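You operate a simulated robot arm through the tools that you are given. There is no shell and no other tool. Be economical: measure what you need, move in short steps, check, and stop when the job is done.

The job below is to be done with a simulated two-armed robot. You get a single attempt, and the scene is never put back.

Task
Carry the basket to the washer with both hands and load the white towel and its matching shirt.
Fine: set it on the top over the washer; the other shirt stays out; shut the door on the load.

Only the result counts: the job must be done as asked and must still hold three seconds after the hand-in. Knocking over, shifting, dropping, spilling or breaking anything else fails it. Flat cloth is picked up by pressing the open fingertips on it (5 to 10 N) and closing them slowly along it; thin cloth reads only 2 to 8 mm in the jaws.

Robot
Two 7-joint arms with two-finger grippers on one trunk, on a base that drives. Base frame: it is fixed to the floor where the robot stands at the start and does not move with it; the origin is under the middle of the robot, x ahead of it, y to its left, z up. Units: mm, degrees, N and s.
The left shoulder is at the start at [78, 151, 988], the right one opposite. With the tool pointing down near the work surface each hand reaches from about 100 to 780 mm from the robot's upright axis, wherever it stands, measured 20 degrees to its own side. Places, roughly: drum [700, 1000, 200]; top over the washer [800, 1000, 900]; washer door [300, 1400, 500]; white shirt (18x7x5 cm) [500, -100, 900]. Payload 2.54 kg a hand.
The TCP of each hand is the grasp point between the finger pads, 30 mm short of the fingertips. In the tool frame z runs along the fingers and y along their closing line. The gripper opens to 116 mm. The gripper's body begins 95 mm behind the TCP.
Orientation is that of the tool frame in the base frame, as a unit quaternion [x, y, z, w]. With the fingers straight down and closing along the base's y, the tool's x points along the base's -x, its y along +y and its z along -z.

Tools
- The arms move only by the tool play_rows. It takes "left_deltas", "right_deltas" or both (then of equal length, played together; a hand with none holds still); each is a list that holds one entry, the list of rows, each a list of 7 numbers: the shift along the tool's x, y, z in m, then the turn, a rotation vector about the tool's x, y, z in degrees, then the finger opening in m, from 0 to 0.116. In form: [[[x, y, z, rx, ry, rz, jaw], ...]]. A call has 1 to 20 rows; each row shifts and turns the commanded pose from where the row before left it, along the tool's axes as they then stand. Rows are played at 5 a second. More than 50 mm and 8.6 degrees between two rows, or a gripper value outside its range, and nothing of the call is played. Where a pose cannot be reached the arm comes as near as it can. A force on the tool above 40 N (or 10 N above the force at the start of the call, whichever is more), or a blocked arm, ends the call early, and 0.2 s more pass. The fingers move at their own pace (about 72 mm/s each) and stop on an object; they squeeze with about 23 N. The grip force told is the motor's: it shows also when the fingers shut on nothing. Time passes only in rows, and 0.2 s behind the last, so rows that do not move let the fingers close. It gives the time, the measured TCP pose, the force on the tool (base axes), the opening and the grip force at its end, in the units of the frame above (readings bear some noise), with the torque about the TCP (base axes, N m) and any sound that the robot's microphone picked up.
- Cameras (640 x 400 px; columns grow to the right, rows downward): "scene" is now at [154.2, 34.1, 1152.9]; the picture's right is [0.36, -0.93, 0.00], its down [-0.12, -0.05, -0.99] and it looks along [0.92, 0.36, -0.12] (base axes); focal length 214 px, centre (320, 200). "left" rides on the left gripper at [69, 15, -122] in its tool frame; the picture's right is [-0.21, 0.98, 0.00], its down [-0.83, -0.18, -0.53] and it looks along [-0.52, -0.11, 0.85] (tool axes); focal length 251 px, centre (320, 200). "right" rides on the right gripper at [69, -15, -122] in its tool frame; the picture's right is [0.21, 0.98, 0.00], its down [-0.83, 0.18, -0.53] and it looks along [-0.52, 0.11, 0.85] (tool axes); focal length 251 px, centre (320, 200). There is no depth. A picture from a camera that has moved, and an enlarged one, comes with that camera's place and axes in the base frame and with its lens.
- capture(camera): a new picture of that camera. It takes no simulated time.
- slide_trunk(by): slides the trunk up (or, below 0, down) by that many mm; the arms and the scene camera ride with it, the base frame stays. It gives what a move gives, with no picture.
- roll_base(legs): drives the robot by 1 to 6 legs, each [ahead, left, turn to the left] in mm, mm and degrees, along the robot's own axes; the way and the turn of a leg run together, so that a leg with both is an arc; at most 1500 mm and 180 degrees a leg. The arms and the cameras ride along, it lands a little off, and it stops where it bumps. It gives what a move gives.
- aim_head(pan, tilt): turns the head with the scene camera to pan (to the left, within 80 degrees either way) and tilt (down, from -29 to 69), counted from straight ahead of the robot. It gives what a move gives.
- close_up(camera, box): a new picture of the part [left, top, right, bottom] of that camera's present view, enlarged. It takes no simulated time.
- sign_off(): hands the job in; it is judged then, once.

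Work in short steps. Places have to be worked out from the pictures, the camera data and where the tool is seen: move nearer, look again, correct. Check each grasp and each placing, and mend what went wrong. You have 120 turns and 100 pictures in all, those below and enlarged ones among them. Open the grippers and draw the arms clear of the work before you hand the job in, unless the task says otherwise; then end with one line.

The tools are called after "Emit:" as name(argument=value, ...) on one line, values as JSON. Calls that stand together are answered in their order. play_rows: Moves the arms, as the interface text tells. Its arguments: {"type":"object","properties":{"left_deltas":{"type":"array"},"right_deltas":{"type":"array"}},"required":[]} The other tools are called the same way: slide_trunk (by) slides the trunk up or down; roll_base (legs) drives the base; aim_head (pan, tilt) turns the head that bears the scene camera; capture (camera) takes a picture; close_up (camera, box) takes an enlarged picture of a part of a camera's view; sign_off () hands the job in.

At the start:

```text
clock: 0.0
left_tcp_pos: [389.3, 448.2, 1156.3]
left_orientation: [0.0, 1.0, 0.0, 0.0]
left_ft_force: [-0.8, -0.1, 0.4]
left_moment: [-0.01, -0.03, 0.0]
left_grip_width: 115.9
left_grasp_force: 0.0
right_tcp_pos: [327.9, 62.3, 1104.8]
right_orientation: [0.0, 1.0, -0.001, -0.001]
right_ft_force: [0.9, 0.5, -0.6]
right_moment: [0.0, -0.01, 0.02]
right_grip_width: 116.1
right_grasp_force: 0.1
trunk travel left (down, up): [-225.0, 64.0]
robot x, y, heading: [2.0, 4.1, 0.2]
head pan, tilt: [21.3, 7.2]
```

scene: 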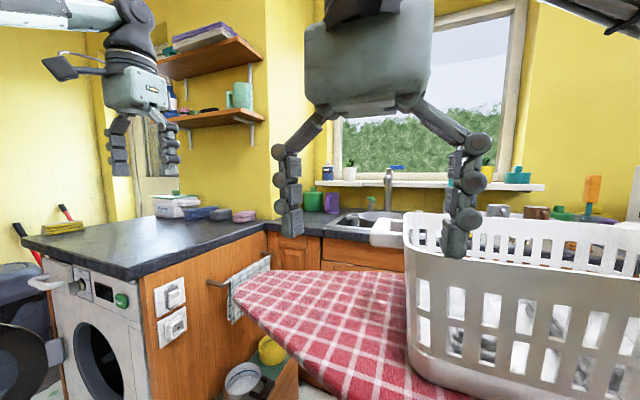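
right: 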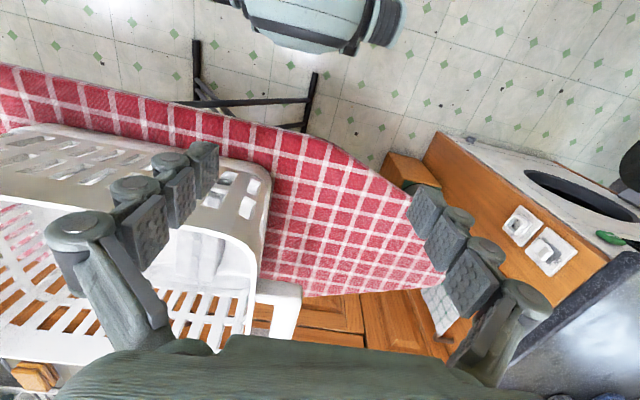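
left: 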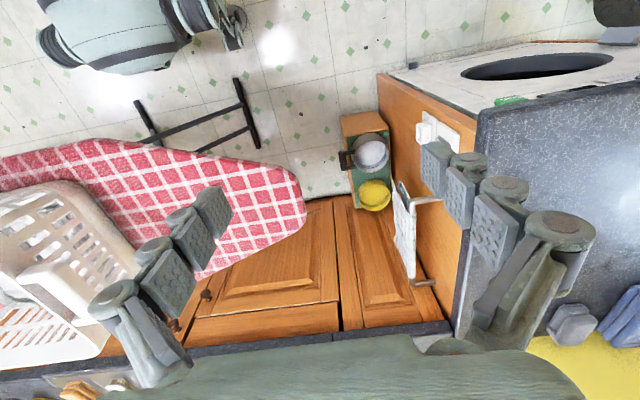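

The basket stands on the ironing board ahead and to the right; the washer is to the left. I look at the basket first.

Emit:
aim_head(pan=-20, tilt=35)

Emit:
capture(camera="scene")

```text
clock: 1.1
left_tcp_pos: [389.0, 447.5, 1155.9]
left_orientation: [0.001, 1.0, -0.001, 0.0]
left_ft_force: [0.1, 0.2, 0.5]
left_moment: [0.0, -0.01, -0.02]
left_grip_width: 116.0
left_grasp_force: 0.0
right_tcp_pos: [329.8, 61.4, 1104.8]
right_orientation: [0.001, 1.0, 0.0, -0.001]
right_ft_force: [46.7, -31.9, -10.5]
right_moment: [4.39, 5.36, 3.59]
right_grip_width: 115.8
right_grasp_force: 0.1
trunk travel left (down, up): [-225.0, 64.0]
robot x, y, heading: [0.2, 1.7, 0.1]
head pan, tilt: [-20.0, 35.0]
```

```text
96 pictures are left
camera scene: at [156.8, -19.4, 1118.3], right [-0.22, -0.98, 0.0], down [-0.47, 0.11, -0.88], along [0.86, -0.19, -0.48], focal length 214 px, centre (320, 200)
```

scene: 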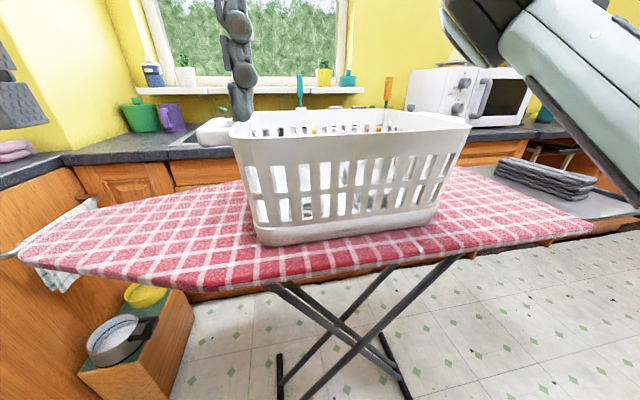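

The right wrist reads a force after the head turned; I read again and at the same time move the right hand slightly forward/away.

Emit:
play_rows(right_deltas=[[[0, 0, 0, 0, 0, 0, 0.116]]])

Emit:
capture(camera="right")

```text
clock: 1.5
left_tcp_pos: [389.6, 448.1, 1156.9]
left_orientation: [0.0, 1.0, 0.001, 0.0]
left_ft_force: [0.0, 0.3, 0.7]
left_moment: [0.0, 0.03, 0.01]
left_grip_width: 116.0
left_grasp_force: 0.1
right_tcp_pos: [329.8, 62.4, 1104.3]
right_orientation: [0.001, 1.0, 0.0, -0.001]
right_ft_force: [58.1, -27.6, -4.1]
right_moment: [3.79, 7.37, 3.29]
right_grip_width: 116.0
right_grasp_force: 0.0
trunk travel left (down, up): [-225.0, 64.0]
robot x, y, heading: [-2.7, 2.2, 0.1]
head pan, tilt: [-20.0, 35.0]
```

```text
95 pictures are left
camera right: at [260.6, 47.4, 1225.9], right [-0.21, 0.98, 0.0], down [0.83, 0.18, 0.53], along [0.52, 0.12, -0.85], focal length 251 px, centre (320, 200)
```

right: 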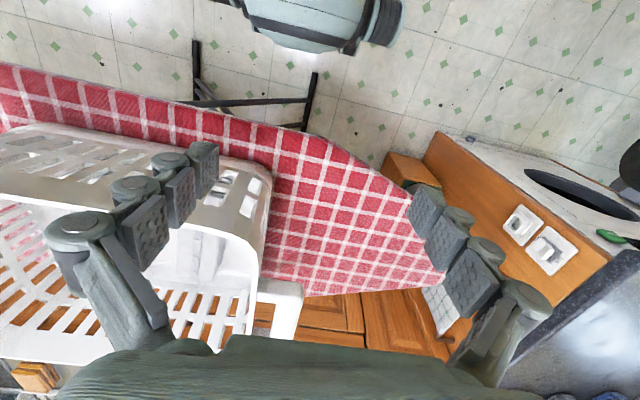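

The contact lies at the gripper body's rear (about z 1233), so the head pushes on it. I draw the right hand forward and up a bit, off the head.

Emit:
play_rows(right_deltas=[[[-0.03, 0, 0, 0, 0, 0, 0.116], [-0.03, 0, -0.01, 0, 0, 0, 0.116], [-0.03, 0, -0.01, 0, 0, 0, 0.116], [0, 0, 0, 0, 0, 0, 0.116]]])

Emit:
capture(camera="scene")

```text
clock: 2.5
left_tcp_pos: [389.3, 447.2, 1155.4]
left_orientation: [0.0, 1.0, 0.0, 0.0]
left_ft_force: [0.1, 0.3, 0.1]
left_moment: [0.0, -0.01, -0.01]
left_grip_width: 115.8
left_grasp_force: 0.1
right_tcp_pos: [416.8, 62.1, 1125.6]
right_orientation: [0.0, 1.0, 0.0, -0.001]
right_ft_force: [0.5, -0.1, 0.5]
right_moment: [0.0, -0.01, 0.02]
right_grip_width: 116.3
right_grasp_force: 0.0
trunk travel left (down, up): [-225.0, 64.0]
robot x, y, heading: [-1.7, 3.5, 0.0]
head pan, tilt: [-20.0, 35.0]
```

```text
94 pictures are left
camera scene: at [150.8, -29.6, 1108.2], right [-0.34, -0.94, 0.0], down [-0.54, 0.2, -0.82], along [0.77, -0.28, -0.57], focal length 214 px, centre (320, 200)
```

scene: 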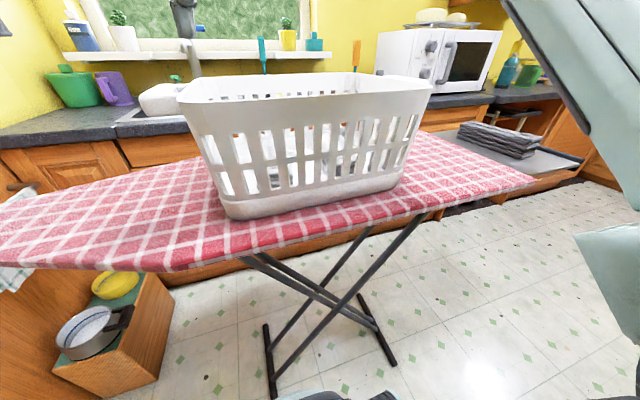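

The forces are clear. The basket's rim is near z 1060, spanning y about +25 to −330, near edge x≈460. I move the right hand over it to look inside with its camera.

Emit:
play_rows(right_deltas=[[[0, 0, -0.04, 0, 0, 0, 0.116], [0, -0.04, -0.03, 0, 0, 0, 0.116], [0, -0.04, -0.02, 0, 0, 0, 0.116], [-0.02, -0.04, 0, 0, 0, 0, 0.116], [-0.02, -0.04, 0, 0, 0, 0, 0.116], [-0.02, -0.04, 0, 0, 0, 0, 0.116], [0, 0, 0, 0, 0, 0, 0.116]]])

Emit:
capture(camera="right")

Emit:
capture(camera="scene")

```text
clock: 4.1
left_tcp_pos: [389.9, 447.4, 1155.2]
left_orientation: [0.0, 1.0, 0.0, 0.0]
left_ft_force: [-0.5, 0.2, -0.4]
left_moment: [0.0, -0.03, 0.0]
left_grip_width: 115.8
left_grasp_force: 0.1
right_tcp_pos: [477.3, -136.5, 1214.2]
right_orientation: [0.0, 1.0, 0.0, 0.0]
right_ft_force: [0.3, 0.1, -0.6]
right_moment: [0.01, 0.01, -0.01]
right_grip_width: 116.1
right_grasp_force: 0.1
trunk travel left (down, up): [-225.0, 64.0]
robot x, y, heading: [5.5, -0.7, 0.1]
head pan, tilt: [-20.0, 35.0]
```

```text
93 pictures are left
camera right: at [408.6, -150.8, 1334.8], right [-0.22, 0.98, 0.0], down [0.83, 0.18, 0.53], along [0.52, 0.11, -0.85], focal length 251 px, centre (320, 200)
```

right: 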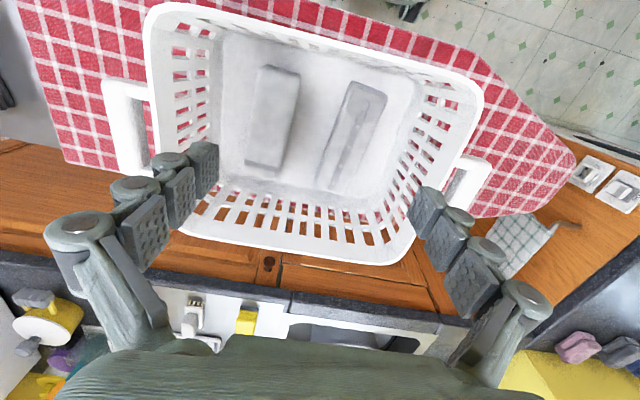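

```text
92 pictures are left
camera scene: at [150.8, -29.3, 1108.2], right [-0.34, -0.94, 0.0], down [-0.54, 0.2, -0.82], along [0.77, -0.28, -0.57], focal length 214 px, centre (320, 200)
```

scene: 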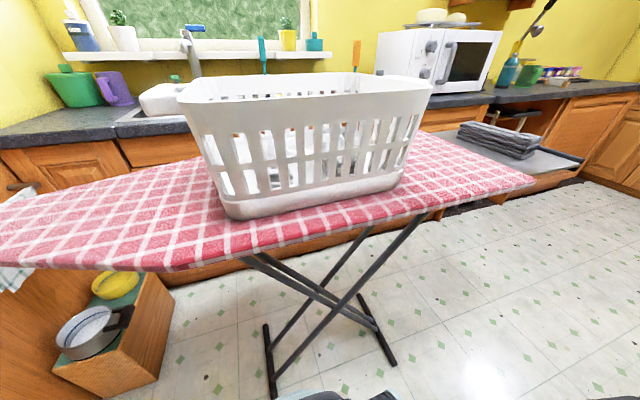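

I enlarge the basket contents to identify the items.

Emit:
close_up(camera="right", box=[140, 0, 500, 225])

Emit:
aim_head(pan=40, tilt=25)

Emit:
capture(camera="scene")

```text
1.78 times, centred on (320, 112) of right
camera zoom: at [408.6, -150.8, 1334.8], right [-0.22, 0.98, 0.0], down [0.83, 0.18, 0.53], along [0.52, 0.11, -0.85], focal length 447 px, centre (320, 356)
```

zoom: 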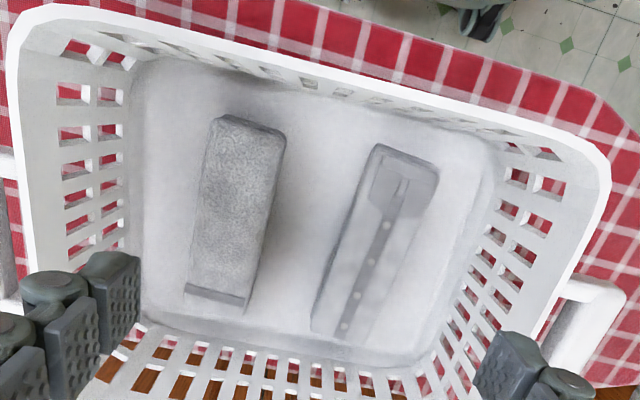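

```text
clock: 5.4
left_tcp_pos: [388.7, 446.8, 1155.9]
left_orientation: [0.0, 1.0, 0.0, -0.001]
left_ft_force: [0.2, -0.1, -0.5]
left_moment: [-0.05, -0.03, -0.04]
left_grip_width: 116.2
left_grasp_force: 0.0
right_tcp_pos: [477.3, -136.6, 1213.6]
right_orientation: [0.001, 1.0, 0.001, 0.0]
right_ft_force: [1.0, -0.6, -0.5]
right_moment: [0.01, -0.01, 0.02]
right_grip_width: 116.1
right_grasp_force: 0.0
trunk travel left (down, up): [-225.0, 64.0]
robot x, y, heading: [-4.2, -1.8, -0.3]
head pan, tilt: [40.0, 25.0]
```

```text
90 pictures are left
camera scene: at [138.7, 59.8, 1123.9], right [0.64, -0.77, 0.0], down [-0.32, -0.27, -0.91], along [0.69, 0.58, -0.42], focal length 214 px, centre (320, 200)
```

scene: 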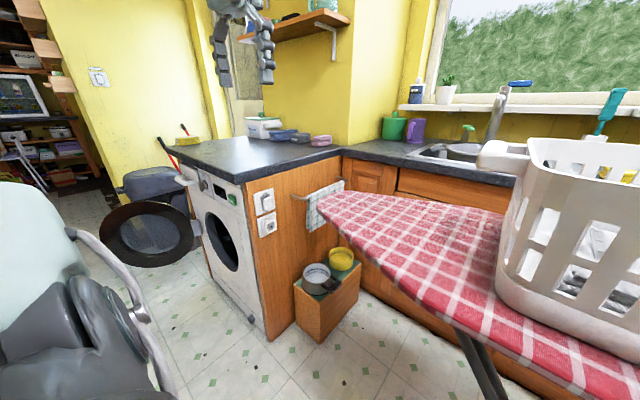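

Both items in the basket are the white towel (y≈−215) and white shirt (y≈−80). The basket has bar handles at both y ends (about y +85 and −365, x≈540). I move a hand above each handle and look.

Emit:
play_rows(left_deltas=[[[-0.038, -0.02, -0.025, 0, 0, 0, 0.116], [-0.038, -0.03, -0.025, 0, 0, 0, 0.116], [-0.038, -0.03, 0, 0, 0, 0, 0.116], [-0.036, -0.034, 0, 0, 0, 0, 0.116], [0, -0.05, 0, 0, 0, 0, 0.116], [0, -0.05, 0, 0, 0, 0, 0.116], [0, -0.05, 0, 0, 0, 0, 0.116], [0, -0.05, 0, 0, 0, 0, 0.116], [0, -0.048, 0, 0, 0, 0, 0.116], [0, 0, 0, 0, 0, 0, 0.116]]], right_deltas=[[[-0.008, -0.04, 0, 0, 0, 0, 0.116], [-0.008, -0.04, 0, 0, 0, 0, 0.116], [-0.008, -0.04, 0, 0, 0, 0, 0.116], [-0.008, -0.04, 0, 0, 0, 0, 0.116], [-0.008, -0.04, 0, 0, 0, 0, 0.116], [-0.01, -0.029, 0, 0, 0, 0, 0.116], [-0.013, 0, 0, 0, 0, 0, 0.116], [0, 0, 0, 0, 0, 0, 0.116], [0, 0, 0, 0, 0, 0, 0.116], [0, 0, 0, 0, 0, 0, 0.116]]])

Emit:
capture(camera="left")

Emit:
capture(camera="right")

```text
refused: row 2 steps farther than a row can; nothing moved
```

```text
89 pictures are left
camera left: at [320.5, 463.6, 1278.3], right [0.21, 0.98, 0.0], down [0.83, -0.18, 0.53], along [0.52, -0.11, -0.85], focal length 251 px, centre (320, 200)
```

left: 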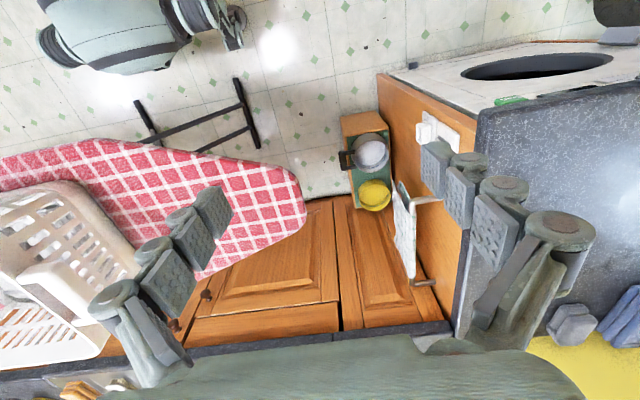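

```text
88 pictures are left
camera right: at [408.7, -150.6, 1334.5], right [-0.21, 0.98, 0.0], down [0.83, 0.18, 0.53], along [0.52, 0.11, -0.85], focal length 251 px, centre (320, 200)
```

right: 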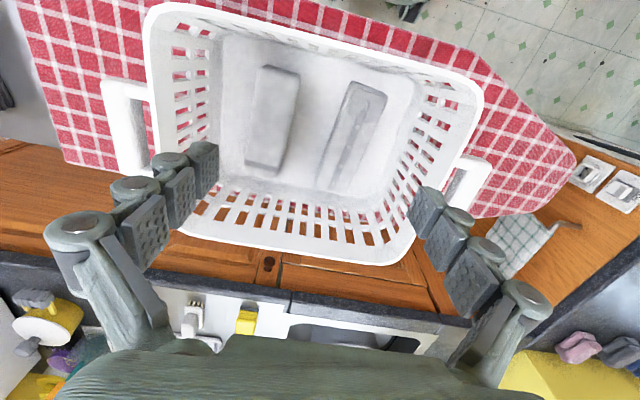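

A row was too long; I replay with rows under 50 mm.

Emit:
play_rows(left_deltas=[[[-0.03, -0.02, -0.025, 0, 0, 0, 0.116], [-0.03, -0.025, -0.025, 0, 0, 0, 0.116], [-0.03, -0.037, 0, 0, 0, 0, 0.116], [-0.03, -0.037, 0, 0, 0, 0, 0.116], [-0.03, -0.037, 0, 0, 0, 0, 0.116], [0, -0.048, 0, 0, 0, 0, 0.116], [0, -0.048, 0, 0, 0, 0, 0.116], [0, -0.048, 0, 0, 0, 0, 0.116], [0, -0.048, 0, 0, 0, 0, 0.116], [0, 0, 0, 0, 0, 0, 0.116]]], right_deltas=[[[-0.008, -0.04, 0, 0, 0, 0, 0.116], [-0.008, -0.04, 0, 0, 0, 0, 0.116], [-0.008, -0.04, 0, 0, 0, 0, 0.116], [-0.008, -0.04, 0, 0, 0, 0, 0.116], [-0.008, -0.04, 0, 0, 0, 0, 0.116], [-0.01, -0.029, 0, 0, 0, 0, 0.116], [-0.013, 0, 0, 0, 0, 0, 0.116], [0, 0, 0, 0, 0, 0, 0.116], [0, 0, 0, 0, 0, 0, 0.116], [0, 0, 0, 0, 0, 0, 0.116]]])

Emit:
capture(camera="left")

Emit:
capture(camera="right")

```text
clock: 7.6
left_tcp_pos: [479.0, 150.4, 1121.6]
left_orientation: [0.0, 1.0, 0.0, 0.001]
left_ft_force: [0.2, -0.2, 0.5]
left_moment: [-0.01, -0.01, 0.02]
left_grip_width: 116.1
left_grasp_force: 0.1
left hand out of reach, approached as far as the arm can: row 2, 3, 4, 5, 6, 7, 8, 9
right_tcp_pos: [519.1, -284.6, 1213.1]
right_orientation: [0.0, 1.0, 0.001, 0.002]
right_ft_force: [0.9, -0.3, -0.9]
right_moment: [0.02, 0.02, 0.01]
right_grip_width: 115.8
right_grasp_force: 0.1
right hand out of reach, approached as far as the arm can: row 4, 5, 6
trunk travel left (down, up): [-225.0, 64.0]
robot x, y, heading: [0.8, 0.8, -0.0]
head pan, tilt: [40.0, 25.0]
```

```text
87 pictures are left
camera left: at [410.2, 165.6, 1243.7], right [0.21, 0.98, 0.0], down [0.83, -0.18, 0.54], along [0.52, -0.12, -0.84], focal length 251 px, centre (320, 200)
```

left: 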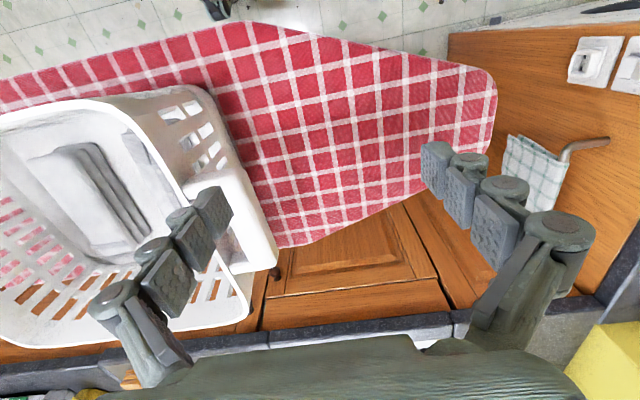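

```text
86 pictures are left
camera right: at [449.3, -299.3, 1333.8], right [-0.21, 0.98, 0.0], down [0.82, 0.18, 0.54], along [0.53, 0.11, -0.84], focal length 251 px, centre (320, 200)
```

right: 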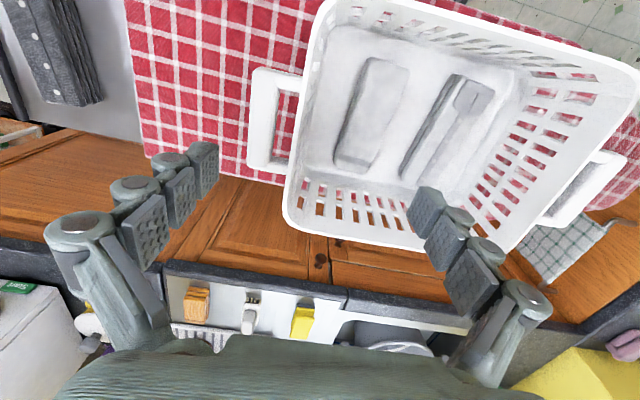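

The other shirt is the dark grey one on the counter at right; it stays. Handle bars triangulate to about (530, −345, 1069) and (525, 70, 1069). The hands are at the edge of reach this high, so I raise the trunk.

Emit:
slide_trunk(by=62)

```text
clock: 8.6
left_tcp_pos: [478.9, 150.1, 1182.7]
left_orientation: [0.0, 1.0, -0.001, 0.0]
left_ft_force: [0.0, -0.2, -0.2]
left_moment: [0.0, 0.01, -0.01]
left_grip_width: 115.8
left_grasp_force: 0.1
right_tcp_pos: [518.1, -284.7, 1273.5]
right_orientation: [0.0, 1.0, 0.0, 0.003]
right_ft_force: [0.3, 0.0, -0.1]
right_moment: [0.0, 0.0, 0.01]
right_grip_width: 116.1
right_grasp_force: 0.1
trunk travel left (down, up): [-287.0, 2.0]
robot x, y, heading: [-1.6, 1.2, 0.1]
head pan, tilt: [40.0, 25.0]
```

Now I bring both hands to about 70 mm above the handle bars.

Emit:
play_rows(left_deltas=[[[0, -0.02, 0.022, 0, 0, 0, 0.116], [-0.017, -0.02, 0.022, 0, 0, 0, 0.116], [-0.017, -0.02, 0, 0, 0, 0, 0.116], [-0.017, -0.019, 0, 0, 0, 0, 0.116], [0, 0, 0, 0, 0, 0, 0.116]]], right_deltas=[[[0, 0, 0.044, 0, 0, 0, 0.116], [0, -0.02, 0.044, 0, 0, 0, 0.116], [-0.006, -0.02, 0.045, 0, 0, 0, 0.116], [-0.006, -0.02, 0, 0, 0, 0, 0.116], [0, 0, 0, 0, 0, 0, 0.116]]])

Emit:
capture(camera="left")

Emit:
capture(camera="right")

```text
clock: 9.8
left_tcp_pos: [496.5, 128.6, 1124.6]
left_orientation: [-0.001, 1.0, -0.001, 0.001]
left_ft_force: [0.4, 0.8, 0.2]
left_moment: [0.0, -0.01, 0.02]
left_grip_width: 115.8
left_grasp_force: 0.0
left hand out of reach, approached as far as the arm can: row 1, 2, 3, 4
right_tcp_pos: [530.3, -343.5, 1140.0]
right_orientation: [0.0, 1.0, 0.0, 0.003]
right_ft_force: [0.9, -0.5, -0.3]
right_moment: [0.03, 0.02, 0.03]
right_grip_width: 115.9
right_grasp_force: 0.0
trunk travel left (down, up): [-287.0, 2.0]
robot x, y, heading: [1.8, -2.6, 0.0]
head pan, tilt: [40.0, 25.0]
```

```text
85 pictures are left
camera left: at [427.9, 144.3, 1247.5], right [0.21, 0.98, 0.0], down [0.83, -0.18, 0.54], along [0.52, -0.12, -0.84], focal length 251 px, centre (320, 200)
```

left: 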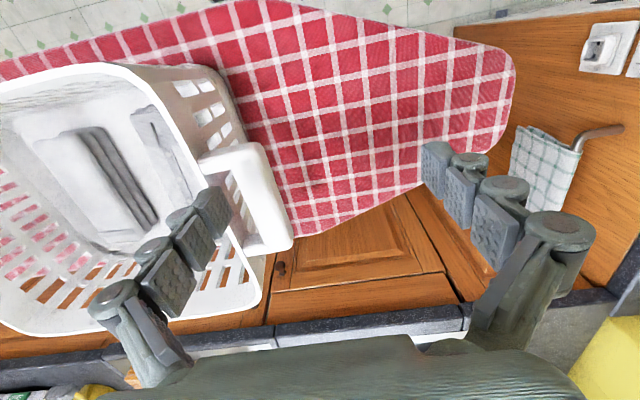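

```text
84 pictures are left
camera right: at [461.7, -357.9, 1262.0], right [-0.21, 0.98, 0.0], down [0.82, 0.18, 0.54], along [0.53, 0.11, -0.84], focal length 251 px, centre (320, 200)
```

right: 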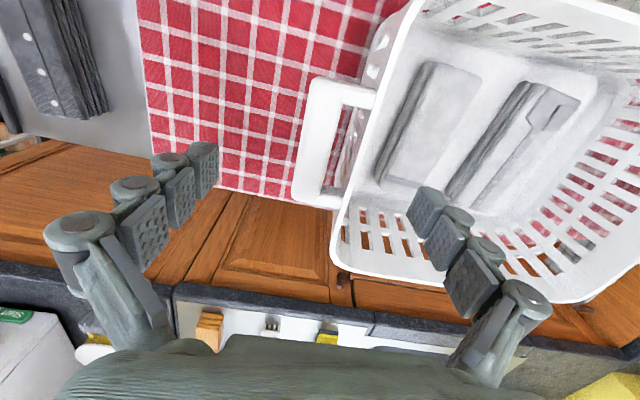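

The left arm cannot reach across, so I will centre the robot on the basket (its middle is at y≈−137). First I shift the left hand outward, then drive 135 mm right.

Emit:
play_rows(left_deltas=[[[0, 0.04, 0, 0, 0, 0, 0.116], [0, 0.04, 0, 0, 0, 0, 0.116], [0, 0.02, -0.02, 0, 0, 0, 0.116], [0, 0, 0, 0, 0, 0, 0.116]]], right_deltas=[[[0, 0.0, -0.02, 0, 0, 0, 0.116], [0, 0, 0, 0, 0, 0, 0.116], [0, 0, 0, 0, 0, 0, 0.116], [0, 0, 0, 0, 0, 0, 0.116]]])

Emit:
roll_base(legs=[[0, -135, 0]])

Emit:
aim_head(pan=0, tilt=35)

Emit:
capture(camera="scene")

```text
clock: 10.8
left_tcp_pos: [497.1, 229.2, 1144.5]
left_orientation: [0.0, 1.0, -0.001, 0.0]
left_ft_force: [0.5, 0.3, 0.1]
left_moment: [0.01, -0.01, 0.02]
left_grip_width: 116.0
left_grasp_force: 0.0
right_tcp_pos: [531.2, -344.2, 1160.8]
right_orientation: [0.001, 1.0, 0.001, 0.003]
right_ft_force: [0.3, 0.7, 1.0]
right_moment: [0.03, 0.04, 0.06]
right_grip_width: 115.8
right_grasp_force: 0.2
trunk travel left (down, up): [-287.0, 2.0]
robot x, y, heading: [-0.9, 1.6, 0.0]
head pan, tilt: [40.0, 25.0]
```

```text
clock: 12.7
left_tcp_pos: [494.8, 98.4, 1146.8]
left_orientation: [-0.001, 1.0, 0.0, 0.0]
left_ft_force: [-0.2, -0.5, -0.2]
left_moment: [0.01, 0.01, -0.01]
left_grip_width: 115.7
left_grasp_force: 0.0
right_tcp_pos: [531.8, -472.9, 1160.8]
right_orientation: [-0.001, 1.0, 0.001, 0.003]
right_ft_force: [0.6, -0.5, -0.4]
right_moment: [0.04, 0.01, 0.0]
right_grip_width: 116.0
right_grasp_force: 0.1
trunk travel left (down, up): [-287.0, 2.0]
robot x, y, heading: [-1.5, -133.2, -0.0]
head pan, tilt: [40.0, 25.0]
```

```text
clock: 13.8
left_tcp_pos: [496.8, 99.9, 1145.5]
left_orientation: [-0.001, 1.0, -0.001, 0.001]
left_ft_force: [0.7, 0.2, -0.2]
left_moment: [-0.02, -0.01, 0.03]
left_grip_width: 116.0
left_grasp_force: 0.1
right_tcp_pos: [530.5, -472.7, 1161.2]
right_orientation: [-0.001, 1.0, 0.0, 0.003]
right_ft_force: [-0.6, -0.4, 0.8]
right_moment: [0.0, -0.03, 0.01]
right_grip_width: 116.0
right_grasp_force: 0.1
trunk travel left (down, up): [-287.0, 2.0]
robot x, y, heading: [-3.7, -132.8, 0.1]
head pan, tilt: [0.0, 35.0]
```

```text
83 pictures are left
camera scene: at [156.2, -129.4, 1170.2], right [0.0, -1.0, 0.0], down [-0.57, 0.0, -0.82], along [0.82, 0.0, -0.57], focal length 214 px, centre (320, 200)
```

scene: 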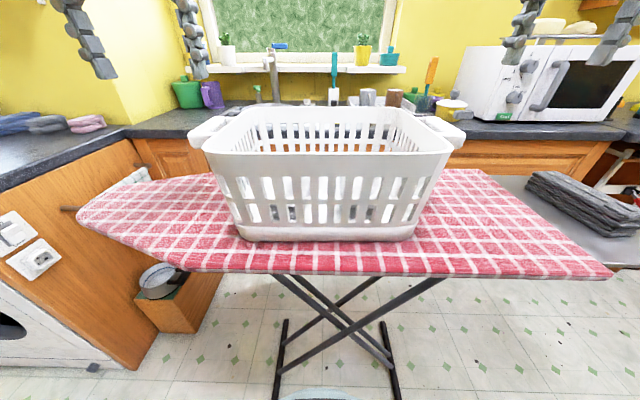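

The robot is centred. Handles now at about (530, 60) and (530, −348), z≈1065. I move both hands over them and look closely at the gap between bar and wall.

Emit:
play_rows(left_deltas=[[[-0.018, -0.02, 0, 0, 0, 0, 0.08], [-0.016, -0.02, 0.01, 0, 0, 0, 0.06], [0, 0, 0.01, 0, 0, 0, 0.05], [0, 0, 0, 0, 0, 0, 0.05]]], right_deltas=[[[0, 0.042, 0, 0, 0, 0, 0.08], [0, 0.042, 0.015, 0, 0, 0, 0.06], [0, 0.042, 0.016, 0, 0, 0, 0.05], [0, 0, 0, 0, 0, 0, 0.05]]])

Emit:
capture(camera="left")

Emit:
capture(camera="right")

Emit:
close_up(camera="scene", box=[180, 50, 480, 240])

```text
clock: 14.8
left_tcp_pos: [529.1, 58.3, 1125.3]
left_orientation: [0.0, 1.0, -0.001, 0.001]
left_ft_force: [-0.7, -1.1, -1.0]
left_moment: [0.03, 0.04, 0.01]
left_grip_width: 50.1
left_grasp_force: 0.0
right_tcp_pos: [531.6, -346.1, 1129.7]
right_orientation: [-0.001, 1.0, 0.0, 0.003]
right_ft_force: [-0.2, 0.2, -0.3]
right_moment: [0.02, -0.01, 0.0]
right_grip_width: 50.2
right_grasp_force: 0.0
trunk travel left (down, up): [-287.0, 2.0]
robot x, y, heading: [-0.8, -128.8, 0.4]
head pan, tilt: [0.0, 35.0]
```

```text
82 pictures are left
camera left: at [460.5, 74.5, 1247.9], right [0.21, 0.98, 0.0], down [0.83, -0.18, 0.54], along [0.52, -0.12, -0.84], focal length 251 px, centre (320, 200)
```

left: 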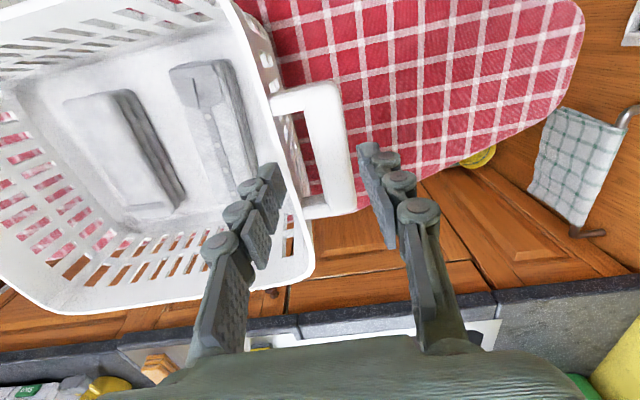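

```text
81 pictures are left
camera right: at [461.8, -360.5, 1250.9], right [-0.22, 0.98, 0.0], down [0.82, 0.18, 0.54], along [0.53, 0.12, -0.84], focal length 251 px, centre (320, 200)
```

right: 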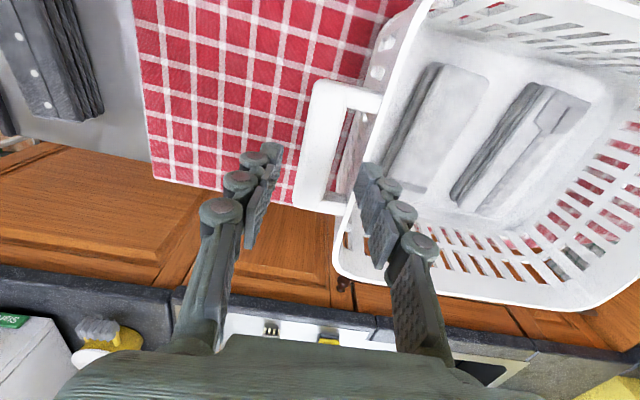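

```text
2.11 times, centred on (330, 145) of scene
camera zoom: at [156.2, -129.9, 1170.2], right [0.0, -1.0, 0.0], down [-0.57, 0.0, -0.82], along [0.82, 0.0, -0.57], focal length 452 px, centre (299, 316)
```

zoom: 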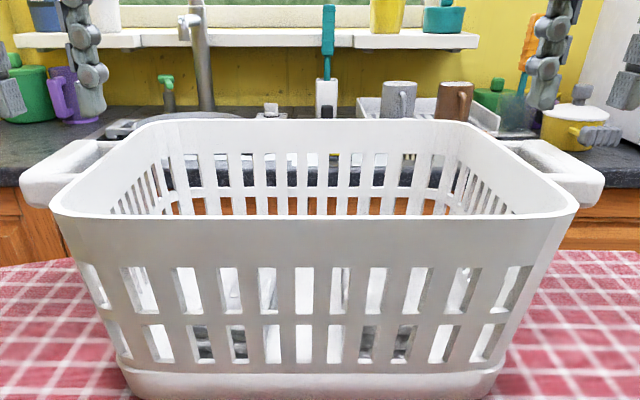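

I enlarge both gripper views around the handle bars for an exact offset.

Emit:
close_up(camera="left", box=[220, 60, 420, 260])

Emit:
close_up(camera="right", box=[230, 60, 430, 260])

```text
2.00 times, centred on (320, 160) of left
camera zoom: at [460.5, 74.5, 1247.9], right [0.21, 0.98, 0.0], down [0.83, -0.18, 0.54], along [0.52, -0.12, -0.84], focal length 503 px, centre (320, 280)
```

zoom: 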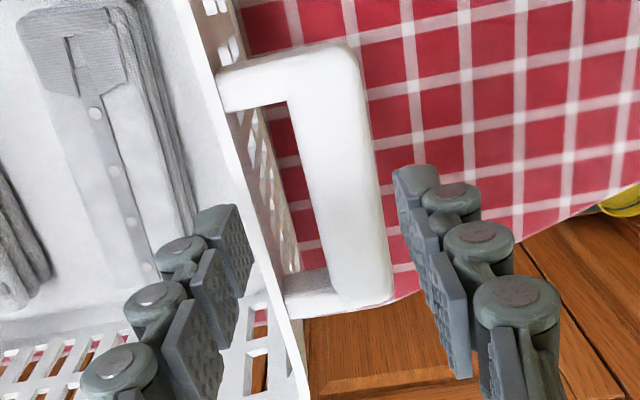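

```text
2.00 times, centred on (330, 160) of right
camera zoom: at [461.8, -360.5, 1250.9], right [-0.22, 0.98, 0.0], down [0.82, 0.18, 0.54], along [0.53, 0.12, -0.84], focal length 503 px, centre (300, 280)
```

zoom: 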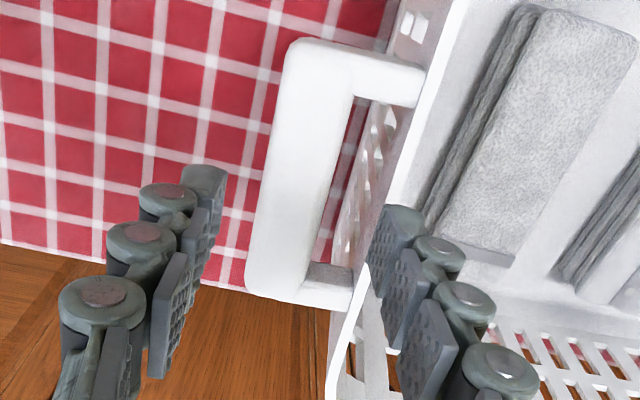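

Left bar spans y 51–79 with a 22 mm gap to the rim; right bar −360 to −333 with about 28 mm. I centre the left hand at y=65, set jaws ~39 mm and descend so that tips straddle the bars.

Emit:
play_rows(left_deltas=[[[-0.003, 0.0065, 0, 0, 0, 0, 0.038], [0, 0, 0.01, 0, 0, 0, 0.038], [0, 0, 0.01, 0, 0, 0, 0.038], [0, 0, 0.01, 0, 0, 0, 0.038], [0, 0, 0, 0, 0, 0, 0.038]]], right_deltas=[[[-0.001, 0, 0.004, 0, 0, 0, 0.041], [0, 0, 0.01, 0, 0, 0, 0.041], [0, 0, 0.01, 0, 0, 0, 0.041], [0, 0, 0.01, 0, 0, 0, 0.041], [0, 0, 0, 0, 0, 0, 0.041]]])

Emit:
close_up(camera="left", box=[220, 60, 420, 260])

Emit:
close_up(camera="right", box=[230, 60, 430, 260])

```text
clock: 16.0
left_tcp_pos: [533.7, 65.8, 1096.4]
left_orientation: [-0.001, 1.0, -0.002, 0.001]
left_ft_force: [0.4, 0.6, 0.6]
left_moment: [0.01, -0.03, -0.02]
left_grip_width: 38.2
left_grasp_force: 0.2
right_tcp_pos: [532.2, -345.9, 1096.7]
right_orientation: [-0.001, 1.0, 0.0, 0.002]
right_ft_force: [-0.6, -0.1, -0.4]
right_moment: [0.02, 0.01, 0.02]
right_grip_width: 41.2
right_grasp_force: 0.0
trunk travel left (down, up): [-287.0, 2.0]
robot x, y, heading: [-1.5, -127.7, 0.2]
head pan, tilt: [0.0, 35.0]
```

```text
2.00 times, centred on (320, 160) of left
camera zoom: at [464.8, 82.0, 1218.5], right [0.21, 0.98, 0.0], down [0.83, -0.18, 0.54], along [0.52, -0.12, -0.84], focal length 503 px, centre (320, 280)
```

zoom: 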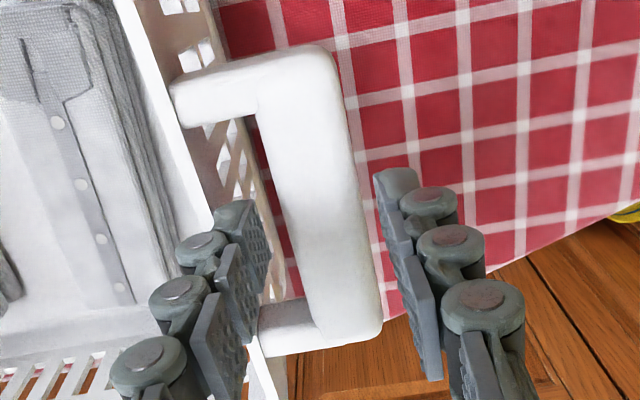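

```text
2.00 times, centred on (330, 160) of right
camera zoom: at [461.9, -361.8, 1216.7], right [-0.22, 0.98, 0.0], down [0.82, 0.18, 0.54], along [0.53, 0.12, -0.84], focal length 503 px, centre (300, 280)
```

zoom: 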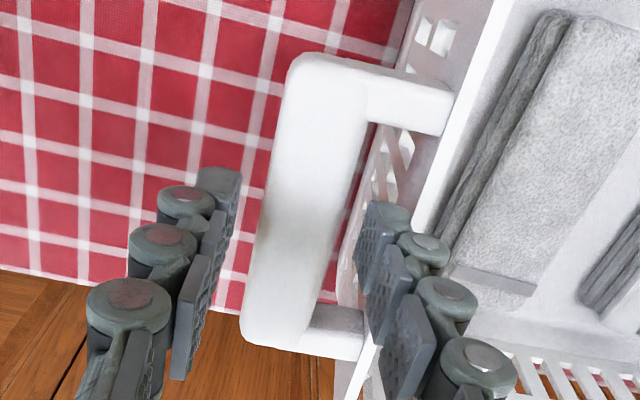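

Fingers look centred on the bars and inside the gaps. I descend gently another 15 mm and check forces.

Emit:
play_rows(left_deltas=[[[0, 0, 0.005, 0, 0, 0, 0.037], [0, 0, 0.005, 0, 0, 0, 0.037], [0, 0, 0.005, 0, 0, 0, 0.037], [0, 0, 0, 0, 0, 0, 0.037]]], right_deltas=[[[0, 0, 0.005, 0, 0, 0, 0.041], [0, 0, 0.005, 0, 0, 0, 0.041], [0, 0, 0.005, 0, 0, 0, 0.041], [0, 0, 0, 0, 0, 0, 0.041]]])

```text
clock: 17.0
left_tcp_pos: [533.1, 66.3, 1080.5]
left_orientation: [-0.001, 1.0, -0.001, 0.001]
left_ft_force: [-0.2, -0.6, 0.0]
left_moment: [-0.02, 0.02, -0.01]
left_grip_width: 36.9
left_grasp_force: 0.0
right_tcp_pos: [532.9, -347.8, 1080.8]
right_orientation: [0.0, 1.0, 0.001, 0.003]
right_ft_force: [-0.7, -0.6, -0.4]
right_moment: [0.01, 0.02, 0.01]
right_grip_width: 41.2
right_grasp_force: 0.1
trunk travel left (down, up): [-287.0, 2.0]
robot x, y, heading: [-0.6, -129.3, -0.1]
head pan, tilt: [0.0, 35.0]
```

No contact; I go down 25 mm more and look.

Emit:
play_rows(left_deltas=[[[0, 0, 0.006, 0, 0, 0, 0.037], [0, 0, 0.006, 0, 0, 0, 0.037], [0, 0, 0.006, 0, 0, 0, 0.037], [0, 0, 0.006, 0, 0, 0, 0.037], [0, 0, 0, 0, 0, 0, 0.037]]], right_deltas=[[[0, 0, 0.006, 0, 0, 0, 0.041], [0, 0, 0.006, 0, 0, 0, 0.041], [0, 0, 0.006, 0, 0, 0, 0.041], [0, 0, 0.006, 0, 0, 0, 0.041], [0, 0, 0, 0, 0, 0, 0.041]]])

Emit:
capture(camera="scene")

Emit:
close_up(camera="left", box=[220, 60, 420, 260])

```text
clock: 18.2
left_tcp_pos: [533.3, 65.3, 1056.7]
left_orientation: [-0.001, 1.0, -0.001, 0.001]
left_ft_force: [-0.2, 2.9, 1.1]
left_moment: [-0.06, 0.0, -0.02]
left_grip_width: 35.8
left_grasp_force: 0.0
right_tcp_pos: [531.5, -348.2, 1055.9]
right_orientation: [-0.001, 1.0, 0.0, 0.002]
right_ft_force: [-0.3, -3.1, 0.0]
right_moment: [0.0, -0.03, 0.01]
right_grip_width: 39.6
right_grasp_force: 0.3
trunk travel left (down, up): [-287.0, 2.0]
robot x, y, heading: [0.1, -129.0, 0.2]
head pan, tilt: [0.0, 35.0]
```

```text
75 pictures are left
camera scene: at [156.1, -129.5, 1170.2], right [0.0, -1.0, 0.0], down [-0.57, 0.0, -0.82], along [0.82, 0.0, -0.57], focal length 214 px, centre (320, 200)
```

scene: 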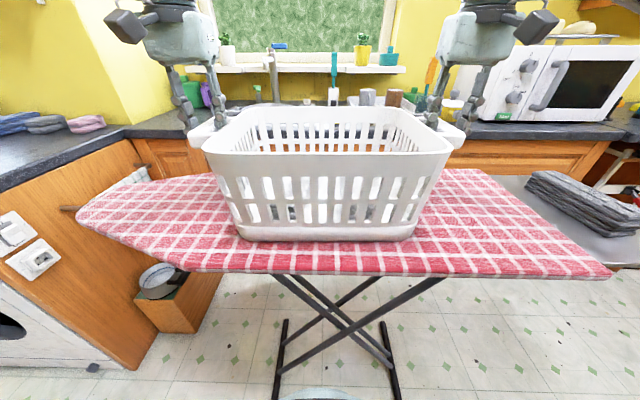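

```text
2.00 times, centred on (320, 160) of left
camera zoom: at [464.4, 81.7, 1179.3], right [0.21, 0.98, 0.0], down [0.83, -0.18, 0.54], along [0.52, -0.12, -0.84], focal length 503 px, centre (320, 280)
```

zoom: 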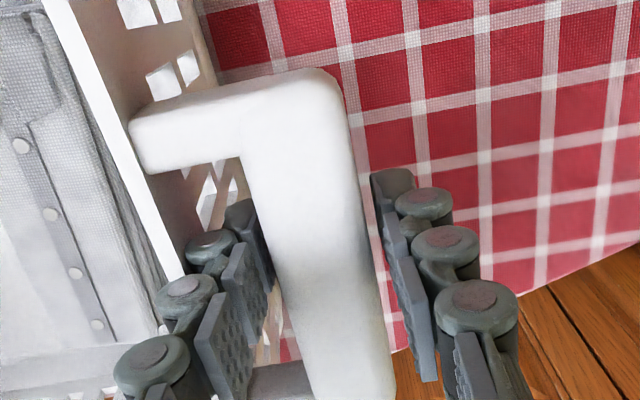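

Both hands straddle the bars with only light contact. I close both grippers.

Emit:
play_rows(left_deltas=[[[0, 0, 0, 0, 0, 0, 0.03], [0, 0, 0, 0, 0, 0, 0.02], [0, 0, 0, 0, 0, 0, 0.01], [0, 0, 0, 0, 0, 0, 0.0], [0, 0, 0, 0, 0, 0, 0.0]]], right_deltas=[[[0, 0, 0, 0, 0, 0, 0.03], [0, 0, 0, 0, 0, 0, 0.02], [0, 0, 0, 0, 0, 0, 0.01], [0, 0, 0, 0, 0, 0, 0.0], [0, 0, 0, 0, 0, 0, 0.0]]])

```text
clock: 19.4
left_tcp_pos: [532.7, 64.4, 1055.4]
left_orientation: [0.0, 1.0, -0.001, 0.001]
left_ft_force: [-1.2, -11.1, 0.6]
left_moment: [-0.15, -0.03, 0.04]
left_grip_width: 27.3
left_grasp_force: 23.8
right_tcp_pos: [532.4, -346.0, 1056.2]
right_orientation: [-0.002, 1.0, 0.0, 0.003]
right_ft_force: [0.6, 12.6, -0.9]
right_moment: [0.21, -0.12, -0.08]
right_grip_width: 27.0
right_grasp_force: 23.0
trunk travel left (down, up): [-287.0, 2.0]
robot x, y, heading: [-4.1, -126.1, -0.0]
head pan, tilt: [0.0, 35.0]
```

Both bars are held (27 mm). I ease the pull by 1 mm each and lift 30 mm.

Emit:
play_rows(left_deltas=[[[0, -0.001, 0, 0, 0, 0, 0], [0, 0, -0.006, 0, 0, 0, 0], [0, 0, -0.012, 0, 0, 0, 0], [0, 0, -0.012, 0, 0, 0, 0], [0, 0, 0, 0, 0, 0, 0]]], right_deltas=[[[0, 0.001, 0, 0, 0, 0, 0], [0, 0, -0.006, 0, 0, 0, 0], [0, 0, -0.012, 0, 0, 0, 0], [0, 0, -0.012, 0, 0, 0, 0], [0, 0, 0, 0, 0, 0, 0]]])

Emit:
capture(camera="scene")

```text
clock: 20.6
left_tcp_pos: [533.5, 65.4, 1086.8]
left_orientation: [-0.001, 1.0, -0.001, 0.0]
left_ft_force: [0.1, -4.8, -3.4]
left_moment: [-0.14, 0.06, -0.01]
left_grip_width: 27.2
left_grasp_force: 23.3
right_tcp_pos: [532.0, -347.0, 1086.4]
right_orientation: [-0.001, 1.0, -0.001, 0.001]
right_ft_force: [-0.7, 4.7, -4.1]
right_moment: [0.01, -0.01, -0.02]
right_grip_width: 27.0
right_grasp_force: 22.7
trunk travel left (down, up): [-287.0, 2.0]
robot x, y, heading: [0.8, -131.4, 0.2]
head pan, tilt: [0.0, 35.0]
```

```text
73 pictures are left
camera scene: at [157.0, -129.6, 1170.0], right [0.0, -1.0, 0.0], down [-0.57, 0.0, -0.82], along [0.82, 0.0, -0.57], focal length 214 px, centre (320, 200)
```

scene: 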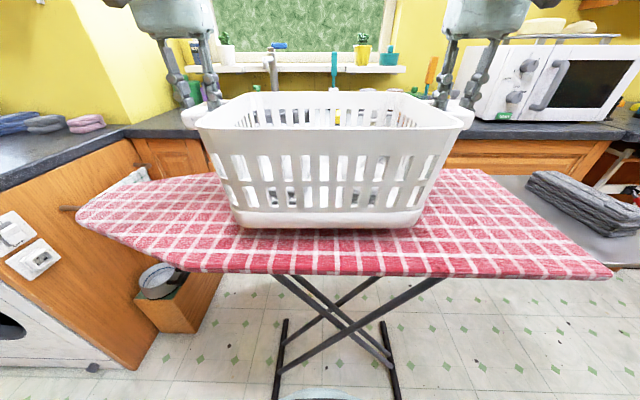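

The basket (about 0.8 kg) is lifted. I lift another 50 mm so its bottom clears the counter top, and look at the washer side.

Emit:
play_rows(left_deltas=[[[0, 0, -0.01, 0, 0, 0, 0], [0, 0, -0.015, 0, 0, 0, 0], [0, 0, -0.015, 0, 0, 0, 0], [0, 0, -0.01, 0, 0, 0, 0], [0, 0, 0, 0, 0, 0, 0]]], right_deltas=[[[0, 0, -0.01, 0, 0, 0, 0], [0, 0, -0.015, 0, 0, 0, 0], [0, 0, -0.015, 0, 0, 0, 0], [0, 0, -0.01, 0, 0, 0, 0], [0, 0, 0, 0, 0, 0, 0]]])

Emit:
aim_head(pan=65, tilt=30)

Emit:
capture(camera="scene")

```text
clock: 21.8
left_tcp_pos: [533.5, 64.9, 1138.0]
left_orientation: [0.0, 1.0, -0.001, 0.0]
left_ft_force: [-0.7, -3.2, -3.7]
left_moment: [-0.04, 0.14, -0.1]
left_grip_width: 27.0
left_grasp_force: 22.4
right_tcp_pos: [532.9, -347.6, 1134.8]
right_orientation: [-0.001, 1.0, 0.0, 0.003]
right_ft_force: [0.1, 3.4, -4.1]
right_moment: [0.02, -0.13, -0.09]
right_grip_width: 27.1
right_grasp_force: 23.1
trunk travel left (down, up): [-287.0, 2.0]
robot x, y, heading: [-0.9, -133.1, 0.2]
head pan, tilt: [0.0, 35.0]
```

```text
clock: 23.1
left_tcp_pos: [533.3, 63.8, 1137.3]
left_orientation: [-0.001, 1.0, 0.0, 0.0]
left_ft_force: [-0.7, -1.7, -4.0]
left_moment: [0.04, 0.06, -0.07]
left_grip_width: 27.2
left_grasp_force: 23.3
right_tcp_pos: [532.2, -347.5, 1135.2]
right_orientation: [-0.001, 1.0, -0.001, 0.003]
right_ft_force: [0.8, 0.5, -3.5]
right_moment: [0.08, -0.04, -0.1]
right_grip_width: 27.0
right_grasp_force: 22.8
trunk travel left (down, up): [-287.0, 2.0]
robot x, y, heading: [-1.1, -131.4, 0.1]
head pan, tilt: [65.0, 30.0]
```

```text
72 pictures are left
camera scene: at [107.0, -47.6, 1177.8], right [0.91, -0.42, 0.0], down [-0.21, -0.45, -0.87], along [0.37, 0.79, -0.5], focal length 214 px, centre (320, 200)
```

scene: 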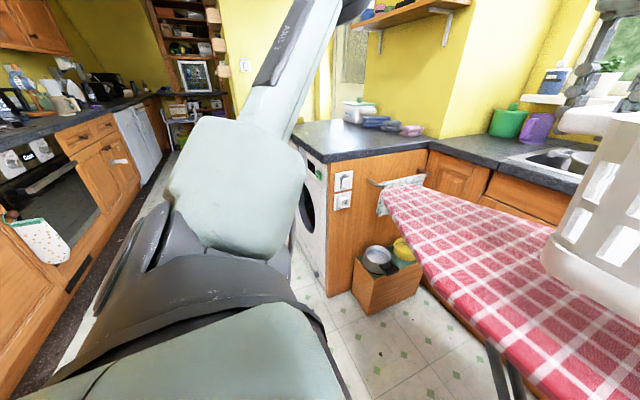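

The lane to the left is clear and the basket bottom is near z 950, above the counter. I drive left in legs.

Emit:
roll_base(legs=[[-40, 0, 0], [0, 500, 0]])

Emit:
aim_head(pan=20, tilt=35)

Emit:
capture(camera="scene")

```text
clock: 28.9
left_tcp_pos: [485.3, 569.1, 1137.8]
left_orientation: [-0.011, 1.0, -0.001, 0.0]
left_ft_force: [-0.6, -0.1, -4.3]
left_moment: [0.02, 0.05, -0.11]
left_grip_width: 27.0
left_grasp_force: 23.0
right_tcp_pos: [491.2, 156.6, 1135.3]
right_orientation: [-0.01, 1.0, 0.0, 0.003]
right_ft_force: [0.6, 1.1, -4.6]
right_moment: [0.02, 0.04, -0.07]
right_grip_width: 26.9
right_grasp_force: 22.9
trunk travel left (down, up): [-287.0, 2.0]
robot x, y, heading: [-45.0, 363.3, 1.2]
head pan, tilt: [65.0, 30.0]
```

```text
clock: 30.0
left_tcp_pos: [484.9, 569.4, 1136.6]
left_orientation: [-0.011, 1.0, -0.001, 0.0]
left_ft_force: [-0.1, -1.8, -4.4]
left_moment: [0.03, 0.07, -0.13]
left_grip_width: 26.9
left_grasp_force: 22.9
right_tcp_pos: [491.7, 158.2, 1135.3]
right_orientation: [-0.01, 1.0, 0.0, 0.002]
right_ft_force: [1.1, 0.9, -4.4]
right_moment: [0.03, 0.02, -0.1]
right_grip_width: 26.9
right_grasp_force: 22.7
trunk travel left (down, up): [-287.0, 2.0]
robot x, y, heading: [-44.0, 364.2, 1.2]
head pan, tilt: [20.0, 35.0]
```

```text
71 pictures are left
camera scene: at [105.9, 397.5, 1170.0], right [0.36, -0.93, 0.0], down [-0.54, -0.21, -0.82], along [0.76, 0.3, -0.57], focal length 214 px, centre (320, 200)
```

scene: 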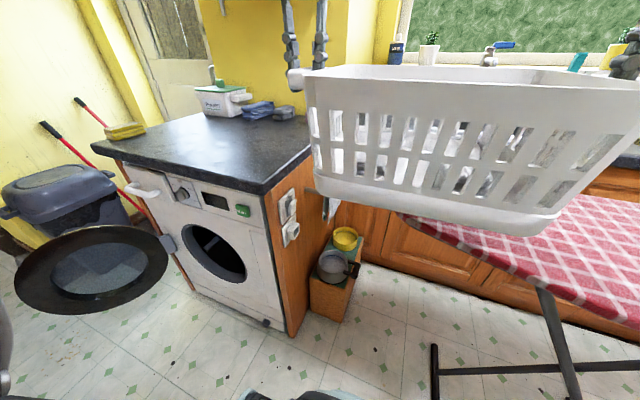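

The door stands open ~130° with its hinge near (490, 1270), leaving room. Counter top is free in the middle. I correct heading and drive left 640 mm so the basket is over the washer's front.

Emit:
roll_base(legs=[[0, 0, -1.2], [0, 640, 0]])

Emit:
aim_head(pan=0, tilt=50)

Emit:
capture(camera="scene")

```text
clock: 37.0
left_tcp_pos: [487.4, 1206.8, 1137.0]
left_orientation: [-0.002, 1.0, -0.001, 0.0]
left_ft_force: [0.6, -0.5, -4.1]
left_moment: [0.0, 0.06, -0.06]
left_grip_width: 27.0
left_grasp_force: 23.1
right_tcp_pos: [487.4, 793.1, 1135.8]
right_orientation: [-0.002, 1.0, 0.001, 0.003]
right_ft_force: [0.2, 0.7, -4.0]
right_moment: [0.02, 0.04, -0.08]
right_grip_width: 27.1
right_grasp_force: 22.7
trunk travel left (down, up): [-287.0, 2.0]
robot x, y, heading: [-43.1, 1011.2, 0.2]
head pan, tilt: [20.0, 35.0]
```

```text
clock: 37.8
left_tcp_pos: [486.1, 1204.3, 1137.3]
left_orientation: [-0.001, 1.0, -0.001, 0.001]
left_ft_force: [-0.7, -0.9, -4.0]
left_moment: [0.03, 0.02, -0.09]
left_grip_width: 27.0
left_grasp_force: 22.8
right_tcp_pos: [486.6, 794.4, 1135.8]
right_orientation: [-0.002, 1.0, 0.0, 0.002]
right_ft_force: [0.8, 0.3, -4.6]
right_moment: [0.0, 0.03, -0.06]
right_grip_width: 27.1
right_grasp_force: 23.0
trunk travel left (down, up): [-287.0, 2.0]
robot x, y, heading: [-45.9, 1008.6, 0.5]
head pan, tilt: [0.0, 50.0]
```

```text
70 pictures are left
camera scene: at [99.4, 1010.1, 1148.3], right [0.01, -1.0, 0.0], down [-0.77, 0.0, -0.64], along [0.64, 0.0, -0.77], focal length 214 px, centre (320, 200)
```

scene: 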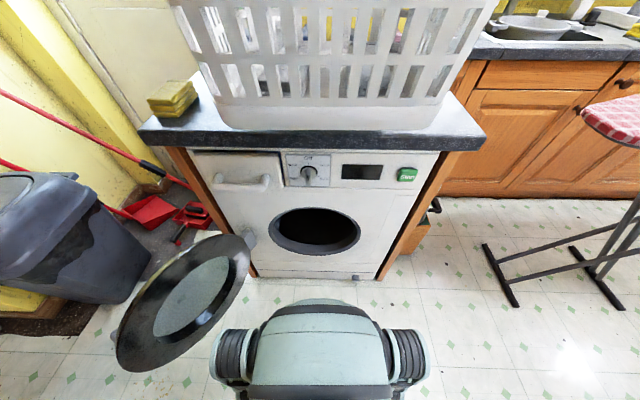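

Base front has roughly 110+ mm to the washer. I drive ahead 80 mm, then check.

Emit:
roll_base(legs=[[80, 0, -0.3]])

Emit:
capture(camera="scene")

```text
clock: 38.9
left_tcp_pos: [569.4, 1202.4, 1137.8]
left_orientation: [0.001, 1.0, -0.001, 0.0]
left_ft_force: [0.1, -1.6, -4.0]
left_moment: [0.03, 0.14, -0.11]
left_grip_width: 27.2
left_grasp_force: 23.3
right_tcp_pos: [567.0, 791.3, 1136.0]
right_orientation: [0.001, 1.0, 0.0, 0.001]
right_ft_force: [1.3, 1.2, -3.6]
right_moment: [0.0, -0.03, -0.09]
right_grip_width: 27.1
right_grasp_force: 22.8
trunk travel left (down, up): [-287.0, 2.0]
robot x, y, heading: [34.3, 1006.5, -0.2]
head pan, tilt: [0.0, 50.0]
```

```text
69 pictures are left
camera scene: at [180.6, 1009.3, 1148.2], right [0.0, -1.0, 0.0], down [-0.77, 0.0, -0.64], along [0.64, 0.0, -0.77], focal length 214 px, centre (320, 200)
```

scene: 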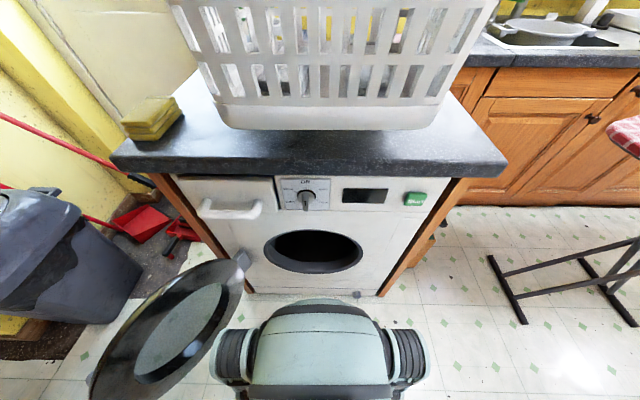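

Basket hangs above the counter's front edge region. I extend both arms forward 110 mm with a slight descent.

Emit:
play_rows(left_deltas=[[[-0.015, 0, 0.003, 0, 0, 0, 0], [-0.02, 0, 0.004, 0, 0, 0, 0], [-0.02, 0, 0.004, 0, 0, 0, 0], [-0.02, 0, 0.004, 0, 0, 0, 0], [-0.02, 0, 0.004, 0, 0, 0, 0], [-0.015, 0, 0.003, 0, 0, 0, 0], [0, 0, 0, 0, 0, 0, 0]]], right_deltas=[[[-0.015, 0, 0.003, 0, 0, 0, 0], [-0.02, 0, 0.004, 0, 0, 0, 0], [-0.02, 0, 0.004, 0, 0, 0, 0], [-0.02, 0, 0.004, 0, 0, 0, 0], [-0.02, 0, 0.004, 0, 0, 0, 0], [-0.015, 0, 0.003, 0, 0, 0, 0], [0, 0, 0, 0, 0, 0, 0]]])

```text
clock: 40.0
left_tcp_pos: [626.4, 1209.9, 1110.6]
left_orientation: [0.005, 1.0, -0.007, 0.002]
left_ft_force: [2.5, -2.5, -3.3]
left_moment: [-0.02, 0.39, 0.59]
left_grip_width: 28.5
left_grasp_force: 23.3
left hand out of reach, approached as far as the arm can: row 3, 4, 5
right_tcp_pos: [644.7, 798.9, 1119.8]
right_orientation: [-0.01, 1.0, 0.003, 0.001]
right_ft_force: [-3.2, 2.3, -5.3]
right_moment: [-0.53, -0.33, 0.5]
right_grip_width: 27.5
right_grasp_force: 22.9
trunk travel left (down, up): [-287.0, 2.0]
robot x, y, heading: [36.1, 1010.1, -0.0]
head pan, tilt: [0.0, 50.0]
stopped in row 5 (left hand): the force on the tool passed its limit at 44 N (the readings are from after the stop); the commanded pose is now the measured one
```

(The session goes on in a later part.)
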